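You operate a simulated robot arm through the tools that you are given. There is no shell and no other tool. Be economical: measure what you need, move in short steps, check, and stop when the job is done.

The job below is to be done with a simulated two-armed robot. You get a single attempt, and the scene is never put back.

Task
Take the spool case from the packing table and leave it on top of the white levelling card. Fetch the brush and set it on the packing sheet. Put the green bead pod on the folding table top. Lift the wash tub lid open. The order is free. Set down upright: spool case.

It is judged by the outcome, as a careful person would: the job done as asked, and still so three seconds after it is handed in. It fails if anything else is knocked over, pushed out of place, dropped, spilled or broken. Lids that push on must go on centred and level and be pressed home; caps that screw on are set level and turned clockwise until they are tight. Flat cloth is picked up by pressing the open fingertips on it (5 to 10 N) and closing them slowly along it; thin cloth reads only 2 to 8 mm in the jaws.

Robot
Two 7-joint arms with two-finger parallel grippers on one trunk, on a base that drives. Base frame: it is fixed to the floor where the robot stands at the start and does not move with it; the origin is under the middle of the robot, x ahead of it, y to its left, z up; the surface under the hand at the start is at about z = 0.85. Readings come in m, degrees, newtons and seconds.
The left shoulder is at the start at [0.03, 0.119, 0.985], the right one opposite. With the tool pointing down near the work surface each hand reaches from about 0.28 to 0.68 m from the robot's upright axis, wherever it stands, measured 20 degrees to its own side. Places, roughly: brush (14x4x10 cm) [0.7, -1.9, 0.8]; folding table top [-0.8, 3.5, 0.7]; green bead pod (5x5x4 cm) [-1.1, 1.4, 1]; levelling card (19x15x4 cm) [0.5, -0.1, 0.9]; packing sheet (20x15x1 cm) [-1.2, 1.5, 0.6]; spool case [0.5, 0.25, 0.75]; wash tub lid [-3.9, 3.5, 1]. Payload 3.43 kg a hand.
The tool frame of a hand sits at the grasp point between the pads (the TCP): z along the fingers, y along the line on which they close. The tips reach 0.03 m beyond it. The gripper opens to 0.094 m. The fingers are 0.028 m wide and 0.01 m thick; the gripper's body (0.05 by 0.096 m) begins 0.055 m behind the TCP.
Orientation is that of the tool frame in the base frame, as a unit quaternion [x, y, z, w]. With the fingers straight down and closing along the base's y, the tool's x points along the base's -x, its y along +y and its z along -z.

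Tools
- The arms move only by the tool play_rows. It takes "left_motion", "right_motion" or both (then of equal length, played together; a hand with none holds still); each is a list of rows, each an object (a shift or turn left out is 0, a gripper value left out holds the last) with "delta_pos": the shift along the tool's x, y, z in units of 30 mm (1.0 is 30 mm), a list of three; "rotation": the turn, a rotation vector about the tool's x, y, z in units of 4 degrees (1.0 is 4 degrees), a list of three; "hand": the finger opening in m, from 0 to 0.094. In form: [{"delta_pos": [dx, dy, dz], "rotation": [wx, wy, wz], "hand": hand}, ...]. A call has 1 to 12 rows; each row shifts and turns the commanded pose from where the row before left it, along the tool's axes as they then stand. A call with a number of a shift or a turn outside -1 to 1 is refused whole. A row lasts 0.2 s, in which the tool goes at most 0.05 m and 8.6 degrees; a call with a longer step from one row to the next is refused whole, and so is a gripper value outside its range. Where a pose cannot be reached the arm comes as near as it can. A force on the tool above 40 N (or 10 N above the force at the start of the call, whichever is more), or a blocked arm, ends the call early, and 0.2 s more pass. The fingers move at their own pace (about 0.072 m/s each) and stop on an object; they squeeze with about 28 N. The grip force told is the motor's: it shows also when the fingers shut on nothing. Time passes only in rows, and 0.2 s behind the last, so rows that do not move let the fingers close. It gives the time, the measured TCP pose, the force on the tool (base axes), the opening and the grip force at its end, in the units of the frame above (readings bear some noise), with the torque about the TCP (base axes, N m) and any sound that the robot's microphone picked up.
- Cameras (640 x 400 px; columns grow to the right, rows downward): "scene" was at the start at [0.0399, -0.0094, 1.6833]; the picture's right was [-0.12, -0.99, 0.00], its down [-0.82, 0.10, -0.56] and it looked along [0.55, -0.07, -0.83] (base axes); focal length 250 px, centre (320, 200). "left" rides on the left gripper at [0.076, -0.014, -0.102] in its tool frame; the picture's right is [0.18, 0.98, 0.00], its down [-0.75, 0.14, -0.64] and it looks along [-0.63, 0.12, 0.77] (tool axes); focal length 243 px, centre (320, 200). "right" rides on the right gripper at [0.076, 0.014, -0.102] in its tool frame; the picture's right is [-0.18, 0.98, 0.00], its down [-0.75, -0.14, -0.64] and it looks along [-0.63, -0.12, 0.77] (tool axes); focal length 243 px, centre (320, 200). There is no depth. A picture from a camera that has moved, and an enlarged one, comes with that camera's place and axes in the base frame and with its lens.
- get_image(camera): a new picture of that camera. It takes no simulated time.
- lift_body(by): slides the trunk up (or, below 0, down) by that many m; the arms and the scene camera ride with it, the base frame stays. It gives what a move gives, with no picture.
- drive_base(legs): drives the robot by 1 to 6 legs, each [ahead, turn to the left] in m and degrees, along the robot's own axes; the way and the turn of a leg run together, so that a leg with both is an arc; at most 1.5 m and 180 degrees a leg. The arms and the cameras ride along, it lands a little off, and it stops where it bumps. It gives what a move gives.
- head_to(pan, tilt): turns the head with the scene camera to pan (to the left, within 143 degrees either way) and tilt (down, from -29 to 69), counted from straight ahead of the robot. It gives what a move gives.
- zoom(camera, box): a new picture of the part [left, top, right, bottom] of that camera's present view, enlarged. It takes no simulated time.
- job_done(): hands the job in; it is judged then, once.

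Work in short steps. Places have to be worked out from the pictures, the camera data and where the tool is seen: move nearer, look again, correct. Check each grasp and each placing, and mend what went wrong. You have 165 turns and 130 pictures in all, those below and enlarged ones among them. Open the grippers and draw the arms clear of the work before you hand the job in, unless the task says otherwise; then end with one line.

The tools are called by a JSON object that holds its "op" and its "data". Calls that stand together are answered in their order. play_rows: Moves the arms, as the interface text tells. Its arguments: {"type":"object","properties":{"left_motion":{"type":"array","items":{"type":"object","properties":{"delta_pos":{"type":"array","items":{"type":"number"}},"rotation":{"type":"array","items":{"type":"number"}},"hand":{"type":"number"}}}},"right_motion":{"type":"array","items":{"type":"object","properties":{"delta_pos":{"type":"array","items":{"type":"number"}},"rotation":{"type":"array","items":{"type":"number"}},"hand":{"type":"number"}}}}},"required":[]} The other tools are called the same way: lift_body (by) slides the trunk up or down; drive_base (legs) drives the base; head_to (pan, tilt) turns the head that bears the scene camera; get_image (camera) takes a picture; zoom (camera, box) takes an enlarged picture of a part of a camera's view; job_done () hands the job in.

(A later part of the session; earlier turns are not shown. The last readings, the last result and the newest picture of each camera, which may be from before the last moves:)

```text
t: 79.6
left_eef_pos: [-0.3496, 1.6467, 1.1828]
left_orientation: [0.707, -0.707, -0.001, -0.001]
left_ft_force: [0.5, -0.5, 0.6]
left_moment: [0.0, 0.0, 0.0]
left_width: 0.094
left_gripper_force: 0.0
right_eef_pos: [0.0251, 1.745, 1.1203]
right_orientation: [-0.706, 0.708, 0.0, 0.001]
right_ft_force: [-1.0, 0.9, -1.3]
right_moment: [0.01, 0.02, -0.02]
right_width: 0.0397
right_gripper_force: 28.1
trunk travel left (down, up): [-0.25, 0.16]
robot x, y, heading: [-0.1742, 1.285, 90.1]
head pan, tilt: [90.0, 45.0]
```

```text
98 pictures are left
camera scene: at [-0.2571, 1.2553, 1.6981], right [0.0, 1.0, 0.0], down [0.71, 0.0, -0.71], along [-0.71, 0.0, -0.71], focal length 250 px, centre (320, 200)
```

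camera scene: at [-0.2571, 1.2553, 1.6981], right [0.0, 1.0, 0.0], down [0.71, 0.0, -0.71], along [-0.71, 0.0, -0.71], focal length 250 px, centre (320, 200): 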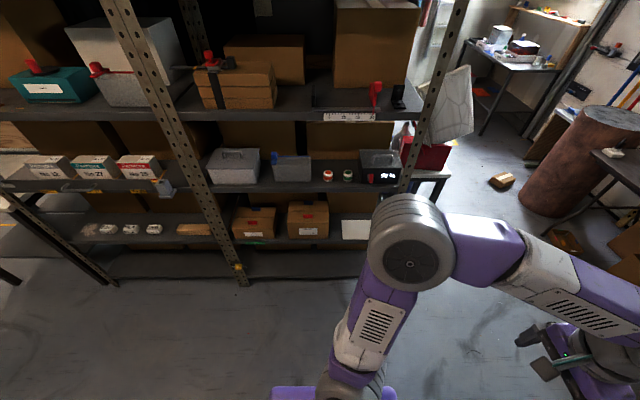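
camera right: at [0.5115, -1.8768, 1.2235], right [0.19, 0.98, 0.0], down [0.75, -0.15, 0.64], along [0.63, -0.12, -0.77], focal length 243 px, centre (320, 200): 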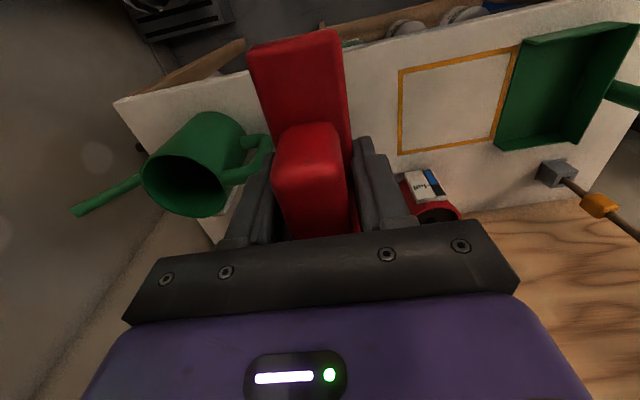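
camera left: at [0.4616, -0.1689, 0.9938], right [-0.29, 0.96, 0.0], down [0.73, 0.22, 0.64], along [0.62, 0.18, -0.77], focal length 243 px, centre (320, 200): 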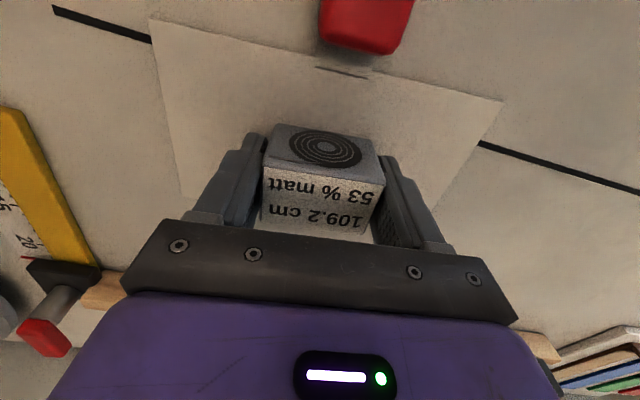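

Found: sheet (white) on the lower shelf around (−1.14, 1.45), green pod on the mid shelf around (−1.11, 1.38). I'll turn to face the rack and look closely.

{"op": "drive_base", "data": {"legs": [[0, 90], [0.1, 0]]}}

{"op": "head_to", "data": {"pan": -10, "tilt": 40}}

{"op": "get_image", "data": {"camera": "scene"}}

{"op": "zoom", "data": {"camera": "scene", "box": [240, 100, 440, 300]}}

```text
t: 84.5
left_eef_pos: [-0.6328, 1.1048, 1.1824]
left_orientation: [1.0, 0.006, 0.0, 0.0]
left_ft_force: [-0.3, -0.1, -0.1]
left_moment: [-0.02, -0.04, -0.02]
left_width: 0.094
left_gripper_force: 0.0
right_eef_pos: [-0.7346, 1.4799, 1.1204]
right_orientation: [1.0, 0.006, 0.0, 0.0]
right_ft_force: [-0.1, 0.7, -1.4]
right_moment: [0.0, -0.04, 0.0]
right_width: 0.0393
right_gripper_force: 28.0
trunk travel left (down, up): [-0.25, 0.16]
robot x, y, heading: [-0.27, 1.2822, -179.1]
head pan, tilt: [90.0, 45.0]
```

```text
t: 86.3
left_eef_pos: [-0.6307, 1.1044, 1.1828]
left_orientation: [1.0, 0.006, 0.0, 0.0]
left_ft_force: [0.1, -0.2, -0.9]
left_moment: [-0.02, 0.01, -0.02]
left_width: 0.0939
left_gripper_force: 0.1
right_eef_pos: [-0.7345, 1.478, 1.1213]
right_orientation: [1.0, 0.006, 0.0, 0.0]
right_ft_force: [0.7, -0.7, -1.8]
right_moment: [0.01, 0.01, 0.04]
right_width: 0.0394
right_gripper_force: 28.5
trunk travel left (down, up): [-0.25, 0.16]
robot x, y, heading: [-0.2752, 1.2866, -179.4]
head pan, tilt: [-10.0, 40.0]
```

```text
97 pictures are left
camera scene: at [-0.3274, 1.2981, 1.7053], right [0.16, 0.99, 0.0], down [0.63, -0.1, -0.77], along [-0.76, 0.12, -0.64], focal length 250 px, centre (320, 200)
```

scene: 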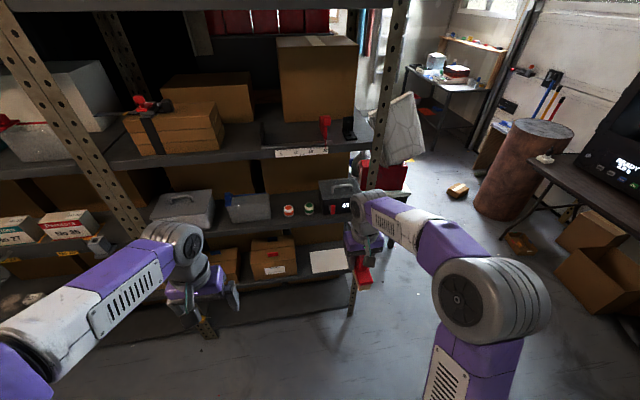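

```text
2.00 times, centred on (340, 200) of scene
camera zoom: at [-0.3274, 1.2981, 1.7053], right [0.16, 0.99, 0.0], down [0.63, -0.1, -0.77], along [-0.76, 0.12, -0.64], focal length 501 px, centre (280, 200)
```

zoom: 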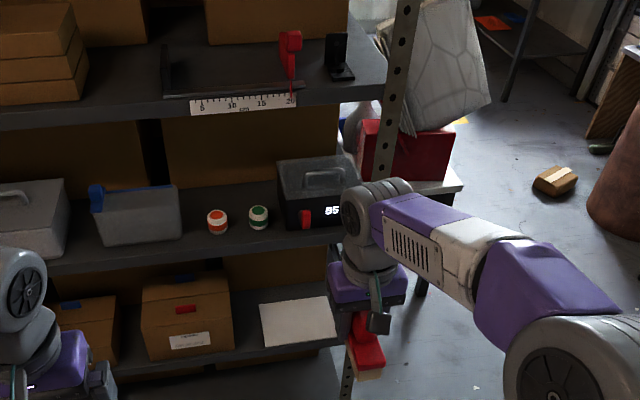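

Sheet centre ≈ (−1.18, 1.48, 0.53) between shelves with ~0.4 m clearance. I'll retract the right hand, lower the trunk fully, then move closer.

{"op": "play_rows", "data": {"right_motion": [{"delta_pos": [0.9, 0, 0]}, {"delta_pos": [0.9, 0, 0]}, {"delta_pos": [0.9, 0, 0]}, {"delta_pos": [0.9, 0, 0]}]}}

{"op": "lift_body", "data": {"by": -0.25}}

{"op": "drive_base", "data": {"legs": [[0.32, -0.5]]}}

{"op": "get_image", "data": {"camera": "scene"}}

{"op": "get_image", "data": {"camera": "right"}}

```text
t: 87.3
left_eef_pos: [-0.6303, 1.104, 1.1832]
left_orientation: [1.0, 0.007, 0.0, 0.0]
left_ft_force: [0.5, 0.1, 1.5]
left_moment: [0.0, 0.01, -0.01]
left_width: 0.0939
left_gripper_force: 0.2
right_eef_pos: [-0.6253, 1.4787, 1.1203]
right_orientation: [1.0, 0.006, 0.0, 0.0]
right_ft_force: [-0.3, -0.4, -2.1]
right_moment: [0.04, -0.04, -0.03]
right_width: 0.0395
right_gripper_force: 27.7
trunk travel left (down, up): [-0.25, 0.16]
robot x, y, heading: [-0.2689, 1.2832, -179.4]
head pan, tilt: [-10.0, 40.0]
```

```text
t: 89.9
left_eef_pos: [-0.6306, 1.1055, 0.932]
left_orientation: [1.0, 0.007, -0.002, 0.0]
left_ft_force: [0.7, 0.2, 0.1]
left_moment: [-0.01, -0.01, -0.03]
left_width: 0.0938
left_gripper_force: 0.1
right_eef_pos: [-0.6253, 1.4803, 0.8707]
right_orientation: [1.0, 0.006, 0.0, 0.0]
right_ft_force: [-0.3, 0.2, -2.0]
right_moment: [-0.04, 0.03, 0.0]
right_width: 0.0393
right_gripper_force: 27.8
trunk travel left (down, up): [0.0, 0.41]
robot x, y, heading: [-0.2757, 1.2827, -179.2]
head pan, tilt: [-10.0, 40.0]
```

```text
t: 92.0
left_eef_pos: [-0.9536, 1.1049, 0.9331]
left_orientation: [1.0, 0.003, -0.001, 0.001]
left_ft_force: [-0.2, 0.1, 0.1]
left_moment: [-0.01, -0.01, -0.02]
left_width: 0.0939
left_gripper_force: 0.0
right_eef_pos: [-0.9448, 1.4809, 0.8703]
right_orientation: [1.0, 0.002, 0.0, 0.0]
right_ft_force: [-0.5, -0.2, -1.1]
right_moment: [0.02, 0.02, 0.01]
right_width: 0.0394
right_gripper_force: 28.0
trunk travel left (down, up): [0.0, 0.41]
robot x, y, heading: [-0.5955, 1.2803, -179.6]
head pan, tilt: [-10.0, 40.0]
```

```text
95 pictures are left
camera scene: at [-0.6487, 1.2959, 1.4553], right [0.17, 0.99, 0.0], down [0.63, -0.11, -0.77], along [-0.75, 0.13, -0.64], focal length 250 px, centre (320, 200)
```

scene: 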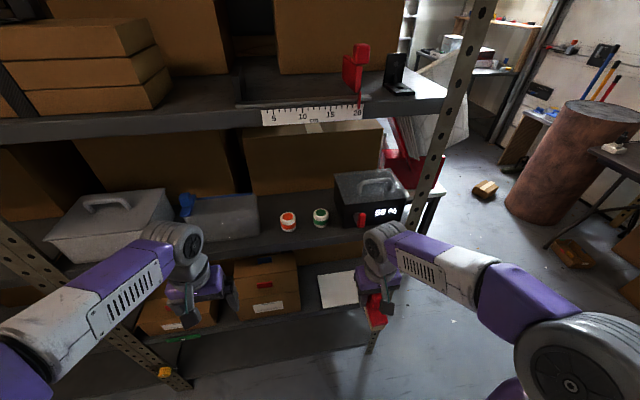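

```text
94 pictures are left
camera right: at [-0.8696, 1.4674, 0.9725], right [-0.18, -0.98, 0.0], down [-0.75, 0.14, 0.64], along [-0.63, 0.12, -0.77], focal length 243 px, centre (320, 200)
```

right: 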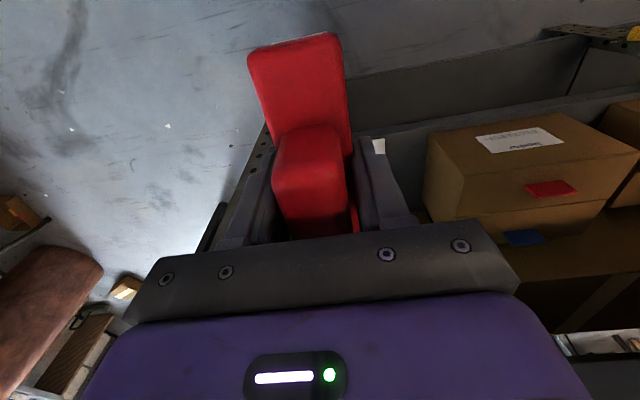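

I'll use the left-hand camera as a second viewpoint on the lower shelf to pin down the shelf height.

{"op": "get_image", "data": {"camera": "left"}}

{"op": "zoom", "data": {"camera": "scene", "box": [260, 190, 420, 350]}}

```text
93 pictures are left
camera left: at [-0.8776, 1.1194, 1.0348], right [0.19, -0.98, 0.0], down [-0.75, -0.14, 0.64], along [-0.63, -0.12, -0.77], focal length 243 px, centre (320, 200)
```

left: 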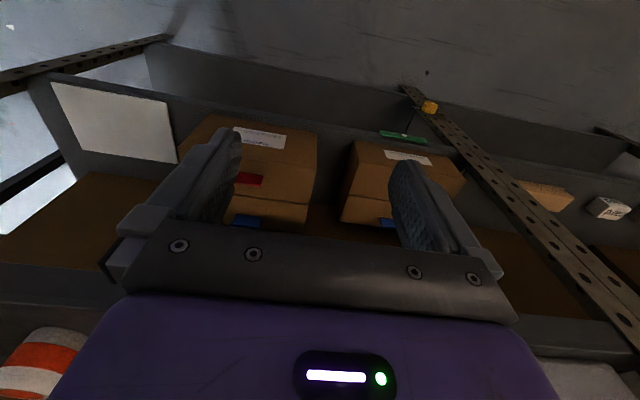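

```text
2.50 times, centred on (340, 270) of scene
camera zoom: at [-0.6487, 1.2959, 1.4553], right [0.17, 0.99, 0.0], down [0.63, -0.11, -0.77], along [-0.75, 0.13, -0.64], focal length 626 px, centre (270, 25)
```

zoom: 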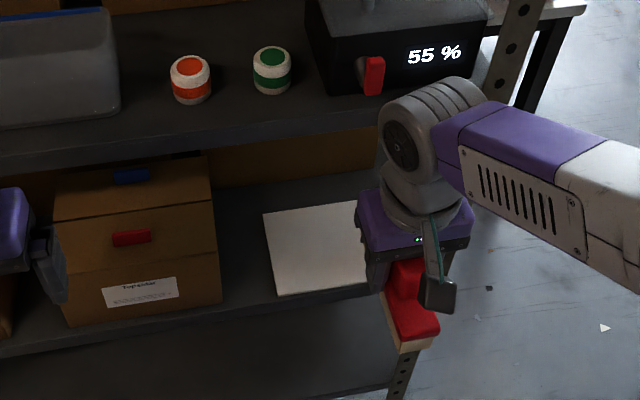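

Two views agree: sheet spans x −1.095…−1.24, y 1.385…1.60 at z ≈ 0.54; underside of shelf above ≈ 0.89. Lower the right hand outside the rack to z ≈ 0.625.

{"op": "play_rows", "data": {"right_motion": [{"delta_pos": [0, -0.1, 0.9]}, {"delta_pos": [0, -0.1, 0.9]}, {"delta_pos": [0, -0.1, 0.9]}, {"delta_pos": [0, -0.1, 0.9]}, {"delta_pos": [0, 0, 0.9]}, {"delta_pos": [0, 0, 0.9]}, {"delta_pos": [0, 0, 0.9]}, {"delta_pos": [0, 0, 0.9]}, {"delta_pos": [0, 0, 0.9]}]}}

{"op": "get_image", "data": {"camera": "scene"}}

{"op": "get_image", "data": {"camera": "left"}}

```text
t: 94.0
left_eef_pos: [-0.9526, 1.1057, 0.9321]
left_orientation: [1.0, 0.002, 0.0, 0.0]
left_ft_force: [-1.3, -0.2, 0.0]
left_moment: [0.0, -0.04, 0.0]
left_width: 0.094
left_gripper_force: 0.1
right_eef_pos: [-0.9465, 1.4939, 0.626]
right_orientation: [1.0, 0.002, -0.001, 0.001]
right_ft_force: [-0.3, -0.9, -1.5]
right_moment: [0.05, -0.05, 0.01]
right_width: 0.0395
right_gripper_force: 28.4
trunk travel left (down, up): [0.0, 0.41]
robot x, y, heading: [-0.5949, 1.2819, -179.8]
head pan, tilt: [-10.0, 40.0]
```

```text
91 pictures are left
camera scene: at [-0.6483, 1.2959, 1.4553], right [0.17, 0.99, 0.0], down [0.63, -0.11, -0.77], along [-0.75, 0.13, -0.64], focal length 250 px, centre (320, 200)
```

scene: 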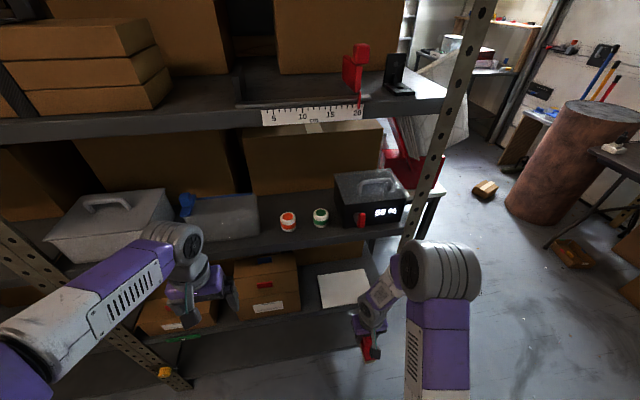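

```text
90 pictures are left
camera left: at [-0.8774, 1.1194, 1.0348], right [0.19, -0.98, 0.0], down [-0.75, -0.14, 0.64], along [-0.63, -0.12, -0.77], focal length 243 px, centre (320, 200)
```

left: 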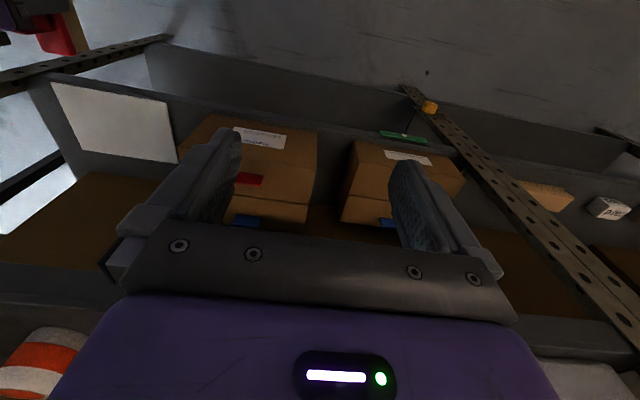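

The elbow rides high, so a vertical hand could foul the upper shelf. I'll back up 8 cm (straighter arm) and pitch the hand 28° so the wrist stays outside the shelf; the near end of the brush then touches first.

{"op": "drive_base", "data": {"legs": [[-0.08, 0]]}}

{"op": "play_rows", "data": {"right_motion": [{"rotation": [0, -1, 0], "delta_pos": [0, 0, -0.3]}, {"rotation": [0, -1, 0], "delta_pos": [0, 0, -0.3]}, {"rotation": [0, -1, 0], "delta_pos": [0, 0, -0.3]}, {"rotation": [0, -1, 0], "delta_pos": [0, 0, -0.3]}, {"rotation": [0, -1, 0]}, {"rotation": [0, -1, 0]}, {"rotation": [0, -1, 0]}]}}

{"op": "get_image", "data": {"camera": "scene"}}

```text
t: 95.1
left_eef_pos: [-0.874, 1.1056, 0.9324]
left_orientation: [1.0, 0.003, -0.001, 0.0]
left_ft_force: [1.0, -0.2, -0.3]
left_moment: [0.02, 0.0, -0.03]
left_width: 0.0941
left_gripper_force: 0.0
right_eef_pos: [-0.8679, 1.4929, 0.6268]
right_orientation: [1.0, 0.001, -0.001, 0.001]
right_ft_force: [-0.1, 0.6, -1.7]
right_moment: [0.01, 0.0, -0.02]
right_width: 0.0396
right_gripper_force: 28.0
trunk travel left (down, up): [0.0, 0.41]
robot x, y, heading: [-0.5133, 1.2825, -179.8]
head pan, tilt: [-10.0, 40.0]
```

```text
t: 96.7
left_eef_pos: [-0.8754, 1.1053, 0.932]
left_orientation: [1.0, 0.002, -0.001, -0.001]
left_ft_force: [-0.1, 0.4, 0.0]
left_moment: [0.03, -0.01, -0.01]
left_width: 0.0939
left_gripper_force: 0.1
right_eef_pos: [-0.8813, 1.4974, 0.6604]
right_orientation: [0.97, 0.002, -0.242, 0.0]
right_ft_force: [-0.2, -0.3, -0.7]
right_moment: [-0.01, 0.0, -0.01]
right_width: 0.0394
right_gripper_force: 28.5
right hand out of reach, approached as far as the arm can: row 6, 7
trunk travel left (down, up): [0.0, 0.41]
robot x, y, heading: [-0.5116, 1.2829, -179.8]
head pan, tilt: [-10.0, 40.0]
```

```text
89 pictures are left
camera scene: at [-0.5696, 1.2962, 1.4553], right [0.17, 0.99, 0.0], down [0.63, -0.11, -0.77], along [-0.75, 0.13, -0.64], focal length 250 px, centre (320, 200)
```

scene: 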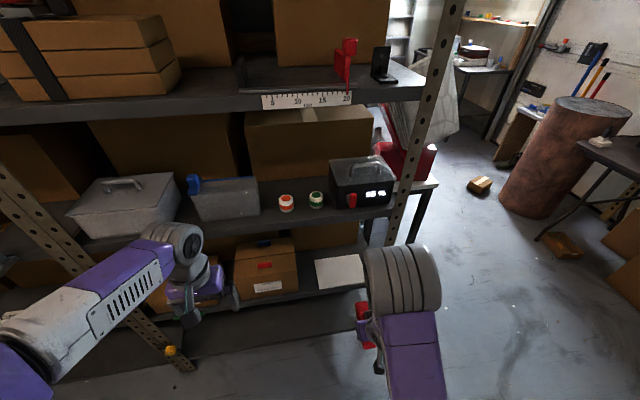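

Tilted 28°. Extend forward 14 cm horizontally and check how the elbow moves.

{"op": "play_rows", "data": {"right_motion": [{"delta_pos": [-0.883, 0, 0.469]}, {"delta_pos": [-0.883, 0, 0.469]}, {"delta_pos": [-0.883, 0, 0.469]}, {"delta_pos": [-0.883, 0, 0.469]}, {"delta_pos": [-0.6, 0, 0.32]}]}}

{"op": "get_image", "data": {"camera": "scene"}}

{"op": "get_image", "data": {"camera": "left"}}

```text
t: 97.9
left_eef_pos: [-0.8745, 1.1066, 0.9322]
left_orientation: [1.0, 0.003, -0.001, 0.0]
left_ft_force: [0.0, -1.0, -0.7]
left_moment: [-0.01, 0.0, 0.01]
left_width: 0.0944
left_gripper_force: 0.1
right_eef_pos: [-1.0225, 1.4966, 0.658]
right_orientation: [0.97, 0.002, -0.242, 0.001]
right_ft_force: [0.0, 0.4, -1.6]
right_moment: [0.0, -0.06, 0.04]
right_width: 0.0394
right_gripper_force: 27.6
trunk travel left (down, up): [0.0, 0.41]
robot x, y, heading: [-0.5169, 1.2821, -179.9]
head pan, tilt: [-10.0, 40.0]
```

```text
88 pictures are left
camera scene: at [-0.5697, 1.2963, 1.4553], right [0.17, 0.99, 0.0], down [0.63, -0.11, -0.77], along [-0.75, 0.13, -0.64], focal length 250 px, centre (320, 200)
```

scene: 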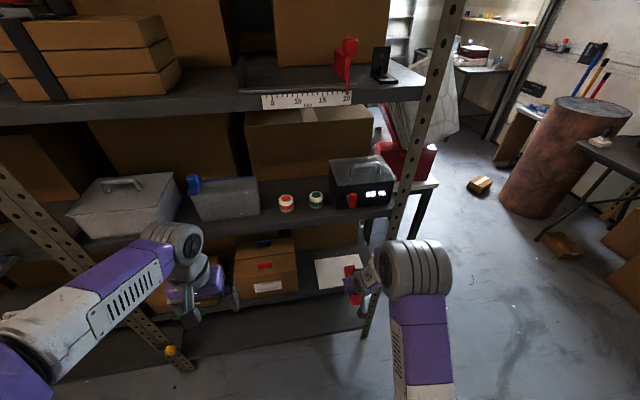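

```text
87 pictures are left
camera left: at [-0.7987, 1.1197, 1.0349], right [0.19, -0.98, 0.0], down [-0.75, -0.14, 0.64], along [-0.63, -0.12, -0.77], focal length 243 px, centre (320, 200)
```

left: 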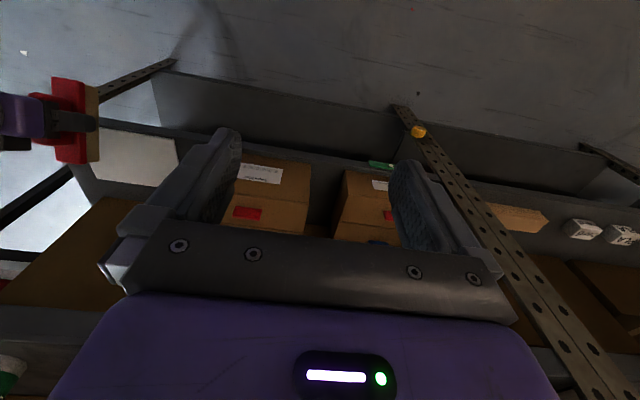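

Clear so far; wrist will stay outside the upper shelf. Continue to x ≈ −1.135 at the same height.

{"op": "play_rows", "data": {"right_motion": [{"delta_pos": [-0.883, 0, 0.469]}, {"delta_pos": [-0.883, 0, 0.469]}, {"delta_pos": [-0.883, 0, 0.469]}, {"delta_pos": [-0.68, 0, 0.36]}]}}

{"op": "get_image", "data": {"camera": "left"}}

{"op": "zoom", "data": {"camera": "scene", "box": [270, 180, 470, 320]}}

```text
t: 98.9
left_eef_pos: [-0.8748, 1.1057, 0.9329]
left_orientation: [1.0, 0.003, -0.001, 0.0]
left_ft_force: [0.7, 0.1, 0.4]
left_moment: [-0.02, 0.01, -0.01]
left_width: 0.0941
left_gripper_force: 0.0
right_eef_pos: [-1.1353, 1.4961, 0.6608]
right_orientation: [0.971, 0.002, -0.24, 0.0]
right_ft_force: [-0.3, -0.2, -1.8]
right_moment: [0.0, 0.02, 0.01]
right_width: 0.0393
right_gripper_force: 28.3
trunk travel left (down, up): [0.0, 0.41]
robot x, y, heading: [-0.5135, 1.2806, -179.8]
head pan, tilt: [-10.0, 40.0]
```

```text
86 pictures are left
camera left: at [-0.7988, 1.1197, 1.0348], right [0.19, -0.98, 0.0], down [-0.75, -0.14, 0.64], along [-0.63, -0.12, -0.77], focal length 243 px, centre (320, 200)
```

left: 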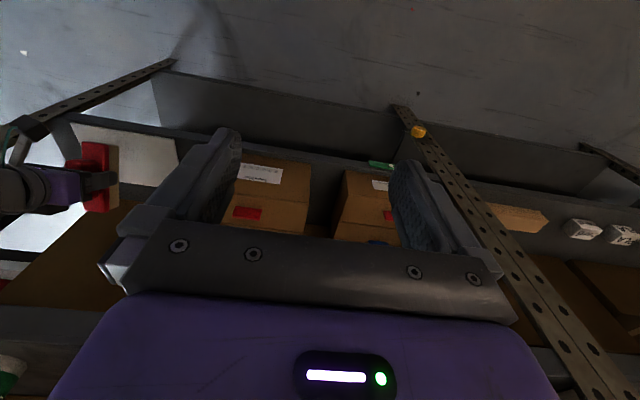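

```text
2.86 times, centred on (370, 250) of scene
camera zoom: at [-0.5698, 1.2962, 1.4553], right [0.17, 0.99, 0.0], down [0.63, -0.11, -0.77], along [-0.75, 0.13, -0.64], focal length 715 px, centre (177, 57)
```

zoom: 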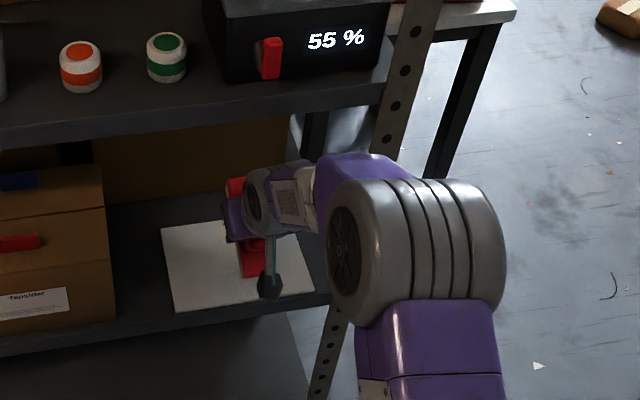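

Over the sheet with clear space. Lower ~4 cm until the near edge touches.

{"op": "play_rows", "data": {"right_motion": [{"delta_pos": [0.156, 0, 0.294]}, {"delta_pos": [0.156, 0, 0.294]}, {"delta_pos": [0.156, 0, 0.294]}, {"delta_pos": [0.08, 0, 0.15]}]}}

```text
t: 99.9
left_eef_pos: [-0.8737, 1.1048, 0.9328]
left_orientation: [1.0, 0.002, 0.0, -0.001]
left_ft_force: [-0.3, 0.2, 1.0]
left_moment: [0.02, -0.01, 0.0]
left_width: 0.094
left_gripper_force: 0.1
right_eef_pos: [-1.1385, 1.496, 0.629]
right_orientation: [0.969, 0.001, -0.247, 0.0]
right_ft_force: [-3.6, 1.1, 15.3]
right_moment: [0.06, -0.3, 0.02]
right_width: 0.0395
right_gripper_force: 27.8
trunk travel left (down, up): [0.0, 0.41]
robot x, y, heading: [-0.5195, 1.2831, -179.9]
head pan, tilt: [-10.0, 40.0]
```

Contact near z = 0.629. Rotate the hand 8° back toward level, pivoting about the touching edge.

{"op": "play_rows", "data": {"right_motion": [{"rotation": [0, 0.5, 0], "delta_pos": [-0.08, 0, 0.0]}, {"rotation": [0, 0.5, 0], "delta_pos": [-0.08, 0, 0.0]}, {"rotation": [0, 0.5, 0], "delta_pos": [-0.08, 0, 0.05]}, {"rotation": [0, 0.5, 0], "delta_pos": [-0.08, 0, 0.05]}]}}

{"op": "zoom", "data": {"camera": "scene", "box": [270, 180, 470, 320]}}

{"op": "get_image", "data": {"camera": "right"}}

```text
t: 100.9
left_eef_pos: [-0.875, 1.1063, 0.9334]
left_orientation: [1.0, 0.002, -0.002, 0.0]
left_ft_force: [-0.1, -0.4, -0.9]
left_moment: [-0.02, 0.01, 0.0]
left_width: 0.0938
left_gripper_force: 0.1
right_eef_pos: [-1.1421, 1.4963, 0.6252]
right_orientation: [0.985, 0.002, -0.171, 0.0]
right_ft_force: [0.3, 1.3, -1.7]
right_moment: [0.02, -0.02, 0.01]
right_width: 0.0394
right_gripper_force: 27.9
trunk travel left (down, up): [0.0, 0.41]
robot x, y, heading: [-0.5129, 1.2821, -179.6]
head pan, tilt: [-10.0, 40.0]
```

```text
2.86 times, centred on (370, 250) of scene
camera zoom: at [-0.5696, 1.2963, 1.4552], right [0.17, 0.99, 0.0], down [0.63, -0.11, -0.77], along [-0.75, 0.13, -0.64], focal length 715 px, centre (177, 57)
```

zoom: 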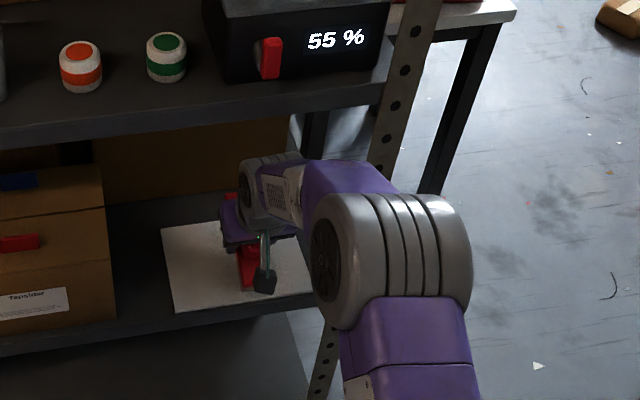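

```text
83 pictures are left
camera right: at [-1.0374, 1.4838, 0.6954], right [-0.17, -0.98, 0.06], down [-0.49, 0.14, 0.86], along [-0.85, 0.12, -0.51], focal length 243 px, centre (320, 200)
```

right: 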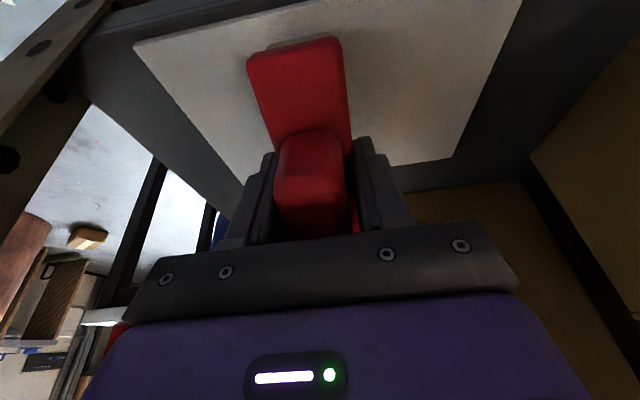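

Brush is well over the sheet. Rotate 8° more toward level while lowering.

{"op": "play_rows", "data": {"right_motion": [{"rotation": [0, 0.5, 0], "delta_pos": [-0.08, 0, 0.12]}, {"rotation": [0, 0.5, 0], "delta_pos": [-0.08, 0, 0.12]}, {"rotation": [0, 0.5, 0], "delta_pos": [-0.08, 0, 0.12]}, {"rotation": [0, 0.5, 0], "delta_pos": [-0.08, 0, 0.12]}]}}

{"op": "get_image", "data": {"camera": "scene"}}

```text
t: 101.9
left_eef_pos: [-0.8745, 1.1056, 0.9327]
left_orientation: [1.0, 0.002, -0.001, 0.0]
left_ft_force: [-0.3, 0.2, 0.1]
left_moment: [-0.01, 0.02, 0.0]
left_width: 0.0941
left_gripper_force: 0.0
right_eef_pos: [-1.1587, 1.4956, 0.617]
right_orientation: [0.994, 0.001, -0.105, 0.0]
right_ft_force: [3.0, 0.4, 9.0]
right_moment: [-0.01, -0.63, -0.03]
right_width: 0.0395
right_gripper_force: 28.0
trunk travel left (down, up): [0.0, 0.41]
robot x, y, heading: [-0.5148, 1.282, -179.7]
head pan, tilt: [-10.0, 40.0]
```

```text
82 pictures are left
camera scene: at [-0.5684, 1.2959, 1.4554], right [0.17, 0.99, 0.0], down [0.63, -0.11, -0.77], along [-0.76, 0.13, -0.64], focal length 250 px, centre (320, 200)
```

scene: 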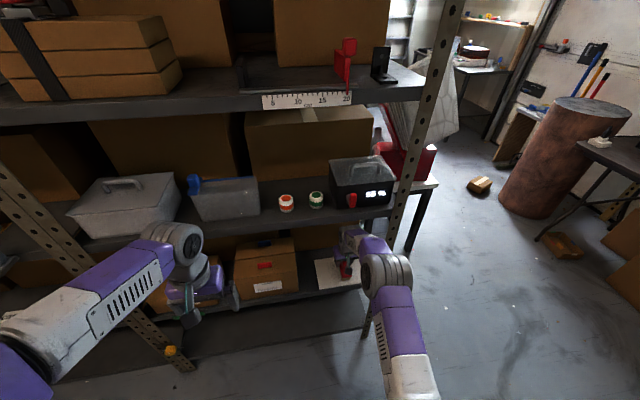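

12° left; elbow has dropped lower, so there's room. Rotate 8° more.

{"op": "play_rows", "data": {"right_motion": [{"rotation": [0, 0.5, 0], "delta_pos": [-0.07, 0, 0.05]}, {"rotation": [0, 0.5, 0], "delta_pos": [-0.07, 0, 0.05]}, {"rotation": [0, 0.5, 0], "delta_pos": [-0.07, 0, 0.07]}, {"rotation": [0, 0.5, 0], "delta_pos": [-0.07, 0, 0.07]}]}}

{"op": "zoom", "data": {"camera": "scene", "box": [270, 180, 470, 320]}}

{"op": "get_image", "data": {"camera": "right"}}

```text
t: 102.9
left_eef_pos: [-0.8743, 1.1057, 0.9324]
left_orientation: [1.0, 0.002, 0.0, 0.0]
left_ft_force: [-0.6, -0.1, 0.5]
left_moment: [0.04, -0.01, 0.01]
left_width: 0.0941
left_gripper_force: 0.1
right_eef_pos: [-1.1681, 1.4963, 0.6101]
right_orientation: [0.999, 0.002, -0.035, 0.0]
right_ft_force: [1.7, -0.5, 1.7]
right_moment: [0.0, -0.28, 0.02]
right_width: 0.0395
right_gripper_force: 28.1
trunk travel left (down, up): [0.0, 0.41]
robot x, y, heading: [-0.5148, 1.2812, -179.5]
head pan, tilt: [-10.0, 40.0]
```

```text
2.86 times, centred on (370, 250) of scene
camera zoom: at [-0.5692, 1.2961, 1.4553], right [0.17, 0.99, 0.0], down [0.63, -0.11, -0.77], along [-0.76, 0.13, -0.64], focal length 715 px, centre (177, 57)
```

zoom: 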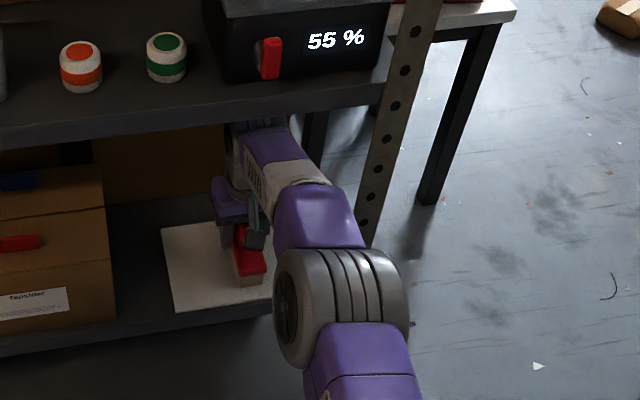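

```text
80 pictures are left
camera right: at [-1.0851, 1.483, 0.7065], right [-0.18, -0.98, 0.01], down [-0.71, 0.14, 0.69], along [-0.68, 0.12, -0.72], focal length 243 px, centre (320, 200)
```

right: 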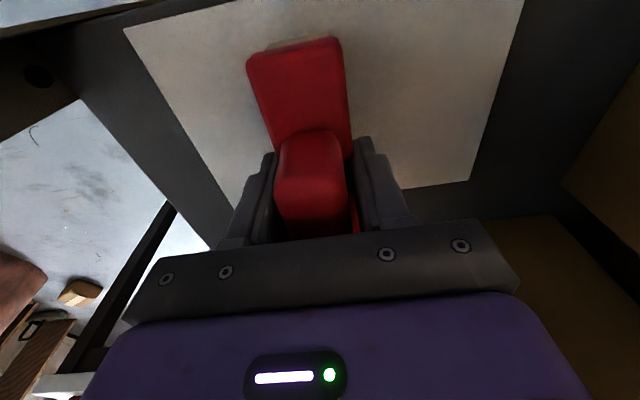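

Nearly level and centred on the sheet. Finish levelling, touch down.

{"op": "play_rows", "data": {"right_motion": [{"rotation": [0, 0.5, 0], "delta_pos": [0, 0, 0.08]}, {"rotation": [0, 0.4, 0], "delta_pos": [0, 0, 0.08]}, {}]}}

```text
t: 103.7
left_eef_pos: [-0.8746, 1.1051, 0.9331]
left_orientation: [1.0, 0.002, -0.001, 0.001]
left_ft_force: [0.6, 1.2, 0.3]
left_moment: [0.01, 0.0, -0.02]
left_width: 0.0941
left_gripper_force: 0.0
right_eef_pos: [-1.166, 1.496, 0.6075]
right_orientation: [1.0, 0.001, -0.007, 0.0]
right_ft_force: [-8.3, 0.9, 15.9]
right_moment: [0.06, 0.5, -0.02]
right_width: 0.0394
right_gripper_force: 27.9
trunk travel left (down, up): [0.0, 0.41]
robot x, y, heading: [-0.5129, 1.2793, -179.7]
head pan, tilt: [-10.0, 40.0]
```

Firmly down. Open wide, rise 1 cm and slide straight back out along the brush's length.

{"op": "play_rows", "data": {"right_motion": [{"hand": 0.06}, {"hand": 0.08}, {"hand": 0.085}, {"delta_pos": [0, 0, -0.3]}, {"delta_pos": [0.8, 0, 0]}, {"delta_pos": [0.9, 0, 0]}, {"delta_pos": [0.9, 0, 0]}, {"delta_pos": [0.9, 0, 0]}, {"delta_pos": [0.9, 0, 0]}, {"delta_pos": [0.9, 0, 0]}, {"delta_pos": [0.9, 0, 0]}]}}

{"op": "get_image", "data": {"camera": "scene"}}

{"op": "get_image", "data": {"camera": "left"}}

```text
t: 106.1
left_eef_pos: [-0.8737, 1.1052, 0.9319]
left_orientation: [1.0, 0.003, -0.001, 0.0]
left_ft_force: [0.8, 0.7, 0.1]
left_moment: [0.02, -0.02, 0.0]
left_width: 0.0939
left_gripper_force: 0.0
right_eef_pos: [-0.9826, 1.4951, 0.6118]
right_orientation: [1.0, 0.001, -0.003, 0.0]
right_ft_force: [-0.1, 0.3, 0.6]
right_moment: [-0.01, 0.0, 0.04]
right_width: 0.085
right_gripper_force: 0.1
trunk travel left (down, up): [0.0, 0.41]
robot x, y, heading: [-0.5194, 1.2821, -179.6]
head pan, tilt: [-10.0, 40.0]
```

```text
79 pictures are left
camera scene: at [-0.5692, 1.2962, 1.4553], right [0.17, 0.99, 0.0], down [0.63, -0.11, -0.77], along [-0.76, 0.13, -0.64], focal length 250 px, centre (320, 200)
```

scene: 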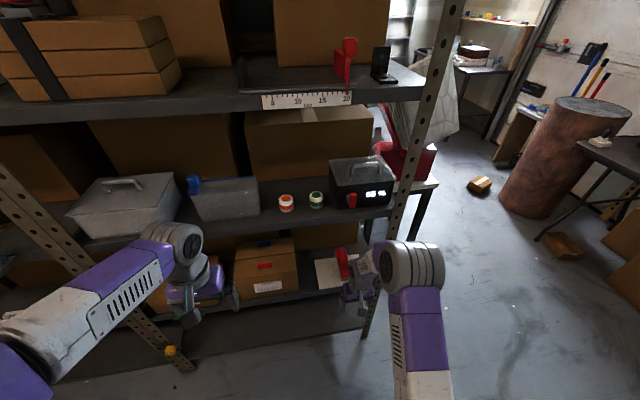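

```text
78 pictures are left
camera left: at [-0.7984, 1.1196, 1.035], right [0.19, -0.98, 0.0], down [-0.75, -0.14, 0.64], along [-0.63, -0.12, -0.77], focal length 243 px, centre (320, 200)
```

left: 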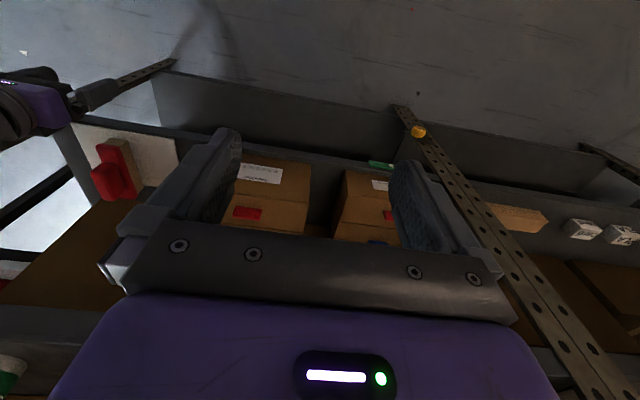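

Brush stands on the sheet. Next, the green pod: back off a little, raise the trunk, and look at the pod close-up.

{"op": "drive_base", "data": {"legs": [[-0.1, 0]]}}

{"op": "lift_body", "data": {"by": 0.25}}

{"op": "head_to", "data": {"pan": -10, "tilt": 45}}

{"op": "zoom", "data": {"camera": "scene", "box": [250, 100, 410, 300]}}

{"op": "get_image", "data": {"camera": "right"}}

```text
t: 107.2
left_eef_pos: [-0.776, 1.1062, 0.9335]
left_orientation: [1.0, 0.002, 0.0, 0.0]
left_ft_force: [0.1, 0.2, -0.4]
left_moment: [0.02, 0.03, 0.01]
left_width: 0.0938
left_gripper_force: 0.1
right_eef_pos: [-0.8847, 1.4957, 0.6145]
right_orientation: [1.0, 0.003, -0.003, 0.0]
right_ft_force: [-0.4, -0.5, -0.6]
right_moment: [0.04, 0.0, -0.02]
right_width: 0.0853
right_gripper_force: 0.0
trunk travel left (down, up): [0.0, 0.41]
robot x, y, heading: [-0.4195, 1.2827, -179.9]
head pan, tilt: [-10.0, 40.0]
```

```text
t: 109.8
left_eef_pos: [-0.7774, 1.1062, 1.1818]
left_orientation: [1.0, 0.003, -0.001, -0.001]
left_ft_force: [-0.1, -0.5, -0.1]
left_moment: [-0.02, -0.01, -0.01]
left_width: 0.094
left_gripper_force: 0.0
right_eef_pos: [-0.8844, 1.4946, 0.8615]
right_orientation: [1.0, 0.002, -0.003, 0.001]
right_ft_force: [0.6, -0.4, -0.1]
right_moment: [0.03, 0.03, -0.02]
right_width: 0.0848
right_gripper_force: 0.1
trunk travel left (down, up): [-0.25, 0.16]
robot x, y, heading: [-0.4173, 1.2841, -179.8]
head pan, tilt: [-10.0, 40.0]
```

```text
t: 110.5
left_eef_pos: [-0.7755, 1.1065, 1.1831]
left_orientation: [1.0, 0.003, -0.001, 0.0]
left_ft_force: [-0.7, 0.2, 0.6]
left_moment: [-0.02, -0.03, 0.0]
left_width: 0.0938
left_gripper_force: 0.1
right_eef_pos: [-0.8847, 1.4951, 0.8628]
right_orientation: [1.0, 0.002, -0.003, 0.0]
right_ft_force: [0.1, 0.5, 0.5]
right_moment: [0.03, 0.0, -0.01]
right_width: 0.0852
right_gripper_force: 0.0
trunk travel left (down, up): [-0.25, 0.16]
robot x, y, heading: [-0.4145, 1.2822, -179.7]
head pan, tilt: [-10.0, 45.0]
```

```text
2.00 times, centred on (330, 200) of scene
camera zoom: at [-0.4676, 1.296, 1.6981], right [0.17, 0.99, 0.0], down [0.7, -0.12, -0.71], along [-0.7, 0.12, -0.71], focal length 501 px, centre (300, 200)
```

zoom: 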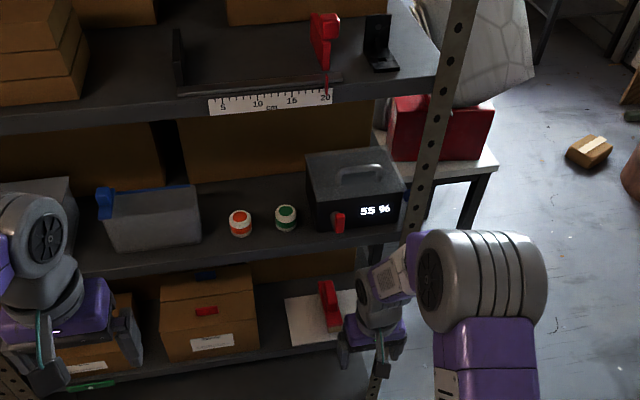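

```text
76 pictures are left
camera right: at [-0.8082, 1.4824, 0.9652], right [-0.18, -0.98, 0.0], down [-0.75, 0.14, 0.65], along [-0.64, 0.12, -0.76], focal length 243 px, centre (320, 200)
```

right: 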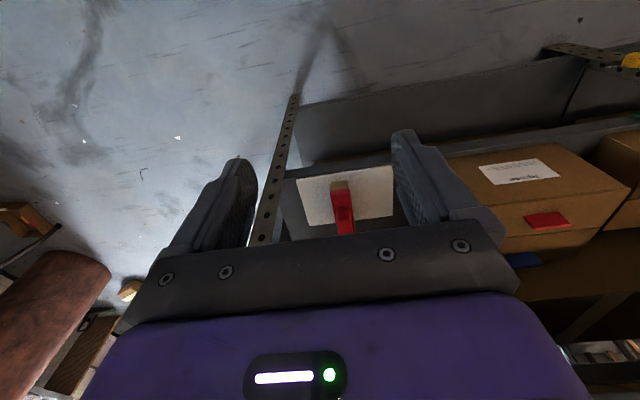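

Pod centre triangulates to (−1.15, 1.385, 0.96). Raise the right hand outside the rack, align y, and pitch it 44°.

{"op": "play_rows", "data": {"right_motion": [{"delta_pos": [0, 0.52, -0.9], "hand": 0.08}, {"delta_pos": [0, 0.52, -0.9]}, {"delta_pos": [0, 0.52, -0.9]}, {"delta_pos": [0, 0.52, -0.9]}, {"delta_pos": [0, 0.52, -0.9]}, {"delta_pos": [0, 0.52, -0.9]}, {"delta_pos": [0, 0.55, -0.5]}]}}

{"op": "play_rows", "data": {"right_motion": [{"rotation": [0, -1, 0]}, {"rotation": [0, -1, 0]}, {"rotation": [0, -1, 0]}, {"rotation": [0, -1, 0]}, {"rotation": [0, -1, 0]}, {"rotation": [0, -1, 0]}, {"rotation": [0, -1, 0]}, {"rotation": [0, -1, 0]}, {"rotation": [0, -1, 0]}, {"rotation": [0, -1, 0]}, {"rotation": [0, -1, 0]}]}}

{"op": "get_image", "data": {"camera": "right"}}

{"op": "get_image", "data": {"camera": "scene"}}

```text
t: 112.1
left_eef_pos: [-0.7762, 1.1057, 1.1823]
left_orientation: [1.0, 0.003, -0.001, 0.0]
left_ft_force: [0.1, 0.0, 0.1]
left_moment: [-0.02, 0.0, -0.03]
left_width: 0.0941
left_gripper_force: 0.1
right_eef_pos: [-0.8836, 1.3862, 1.0412]
right_orientation: [1.0, 0.002, -0.004, 0.0]
right_ft_force: [-0.2, -0.8, 0.0]
right_moment: [-0.01, -0.01, 0.03]
right_width: 0.0799
right_gripper_force: 0.1
trunk travel left (down, up): [-0.25, 0.16]
robot x, y, heading: [-0.4207, 1.2831, -179.7]
head pan, tilt: [-10.0, 45.0]
```

```text
t: 114.5
left_eef_pos: [-0.7758, 1.1048, 1.182]
left_orientation: [1.0, 0.002, -0.001, 0.0]
left_ft_force: [-0.3, -0.3, 1.1]
left_moment: [0.01, -0.01, -0.02]
left_width: 0.0941
left_gripper_force: 0.1
right_eef_pos: [-0.884, 1.3851, 1.0403]
right_orientation: [0.926, 0.003, -0.378, 0.002]
right_ft_force: [-0.4, 0.9, 0.4]
right_moment: [-0.03, -0.01, 0.0]
right_width: 0.0798
right_gripper_force: 0.0
trunk travel left (down, up): [-0.25, 0.16]
robot x, y, heading: [-0.4192, 1.2822, -179.7]
head pan, tilt: [-10.0, 45.0]
```

```text
75 pictures are left
camera right: at [-0.7575, 1.3717, 1.0603], right [-0.13, -0.98, 0.13], down [-0.09, 0.14, 0.99], along [-0.99, 0.11, -0.1], focal length 243 px, centre (320, 200)
```

right: 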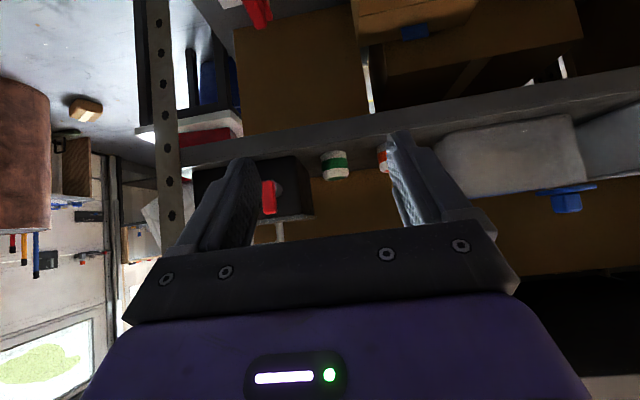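

```text
74 pictures are left
camera scene: at [-0.4674, 1.2955, 1.6981], right [0.17, 0.99, 0.0], down [0.7, -0.12, -0.71], along [-0.7, 0.12, -0.71], focal length 250 px, centre (320, 200)
```

scene: 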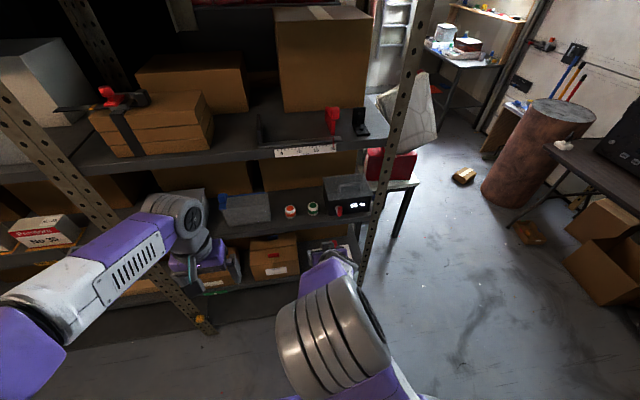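

Zoom to measure the gap between pod and its neighbours for the fingers.

{"op": "zoom", "data": {"camera": "right", "box": [240, 130, 420, 220]}}

{"op": "zoom", "data": {"camera": "scene", "box": [270, 170, 390, 245]}}

```text
3.56 times, centred on (330, 175) of right
camera zoom: at [-0.7575, 1.3717, 1.0603], right [-0.13, -0.98, 0.13], down [-0.09, 0.14, 0.99], along [-0.99, 0.11, -0.1], focal length 863 px, centre (284, 289)
```

zoom: 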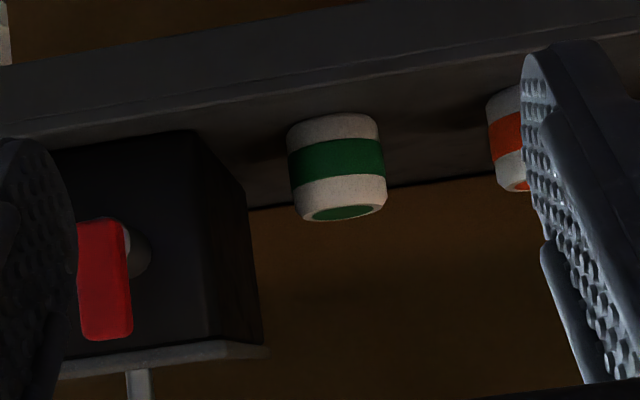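

```text
5.33 times, centred on (330, 208) of scene
camera zoom: at [-0.4674, 1.2955, 1.6981], right [0.17, 0.99, 0.0], down [0.7, -0.12, -0.71], along [-0.7, 0.12, -0.71], focal length 1335 px, centre (267, 160)
```

zoom: 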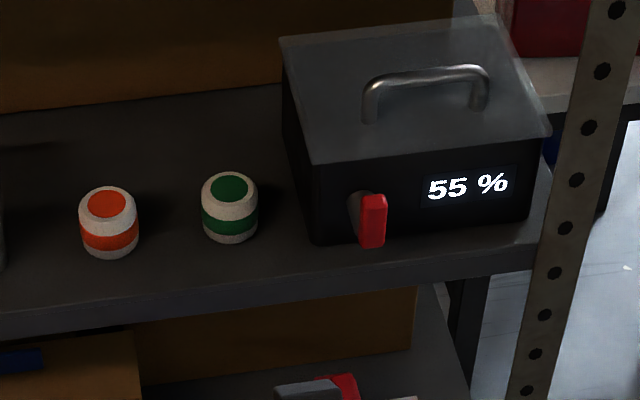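

Gaps of ~4 cm on both sides — enough. Approach most of the way, then check.

{"op": "play_rows", "data": {"right_motion": [{"delta_pos": [-0.514, 0, 0.83]}, {"delta_pos": [-0.514, 0, 0.83]}, {"delta_pos": [-0.514, 0, 0.83]}, {"delta_pos": [-0.514, 0, 0.83]}, {"delta_pos": [-0.514, 0, 0.83]}, {"delta_pos": [-0.514, 0, 0.83]}, {"delta_pos": [-0.514, 0, 0.83]}]}}

{"op": "get_image", "data": {"camera": "right"}}

{"op": "zoom", "data": {"camera": "scene", "box": [230, 140, 410, 270]}}

```text
t: 116.1
left_eef_pos: [-0.7773, 1.106, 1.1828]
left_orientation: [1.0, 0.003, 0.0, 0.001]
left_ft_force: [-0.7, -0.3, -0.6]
left_moment: [-0.02, -0.01, 0.0]
left_width: 0.0942
left_gripper_force: 0.2
right_eef_pos: [-1.084, 1.3857, 0.991]
right_orientation: [0.926, 0.002, -0.377, 0.001]
right_ft_force: [0.4, -0.3, 0.0]
right_moment: [-0.03, 0.02, -0.01]
right_width: 0.0804
right_gripper_force: 0.0
trunk travel left (down, up): [-0.25, 0.16]
robot x, y, heading: [-0.4138, 1.2808, -179.9]
head pan, tilt: [-10.0, 45.0]
```

```text
71 pictures are left
camera right: at [-0.9578, 1.3726, 1.0109], right [-0.13, -0.98, 0.13], down [-0.09, 0.14, 0.99], along [-0.99, 0.11, -0.11], focal length 243 px, centre (320, 200)
```

right: 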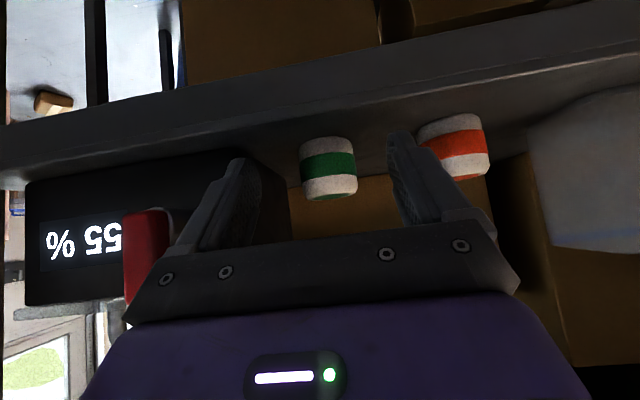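

```text
3.08 times, centred on (320, 205) of scene
camera zoom: at [-0.4686, 1.2962, 1.698], right [0.17, 0.99, 0.0], down [0.7, -0.12, -0.71], along [-0.7, 0.12, -0.71], focal length 770 px, centre (320, 185)
```

zoom: 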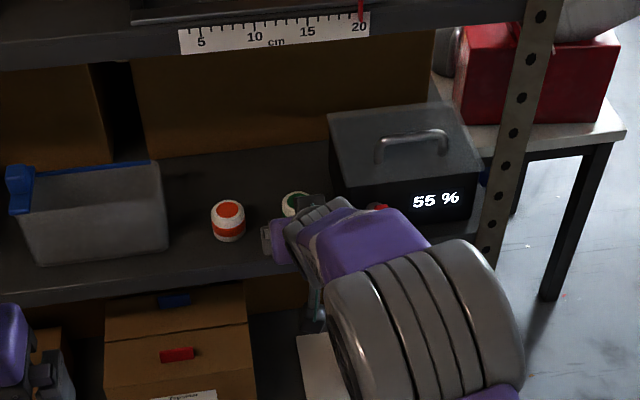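

Pod is centred between the fingers. Advance the last 5.5 cm and close.

{"op": "play_rows", "data": {"right_motion": [{"delta_pos": [-0.5, 0, 0.8]}, {"delta_pos": [-0.5, 0, 0.8]}, {}, {"hand": 0.05}, {"hand": 0.03}, {"hand": 0.03}, {"hand": 0.03}]}}

{"op": "get_image", "data": {"camera": "right"}}

```text
t: 117.7
left_eef_pos: [-0.7738, 1.1063, 1.1832]
left_orientation: [1.0, 0.002, -0.002, 0.0]
left_ft_force: [-0.5, 1.3, 0.1]
left_moment: [0.01, 0.01, 0.01]
left_width: 0.094
left_gripper_force: 0.1
right_eef_pos: [-1.1375, 1.3854, 0.9814]
right_orientation: [0.925, 0.002, -0.381, 0.001]
right_ft_force: [-2.8, 7.2, 19.6]
right_moment: [0.36, 0.22, -0.07]
right_width: 0.0418
right_gripper_force: 28.0
trunk travel left (down, up): [-0.25, 0.16]
robot x, y, heading: [-0.4147, 1.2852, -179.5]
head pan, tilt: [-10.0, 45.0]
```

```text
69 pictures are left
camera right: at [-1.0112, 1.3723, 1.0001], right [-0.13, -0.98, 0.13], down [-0.08, 0.14, 0.99], along [-0.99, 0.11, -0.1], focal length 243 px, centre (320, 200)
```

right: 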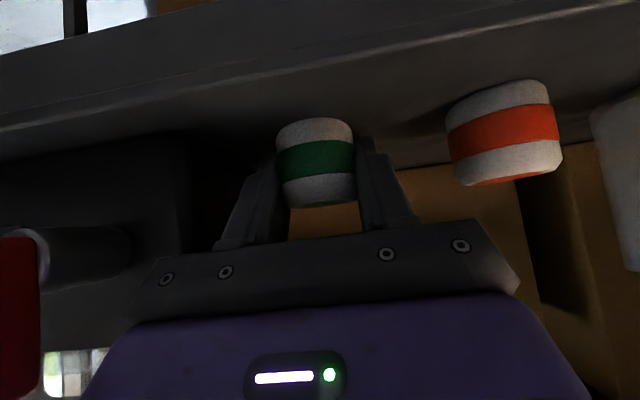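

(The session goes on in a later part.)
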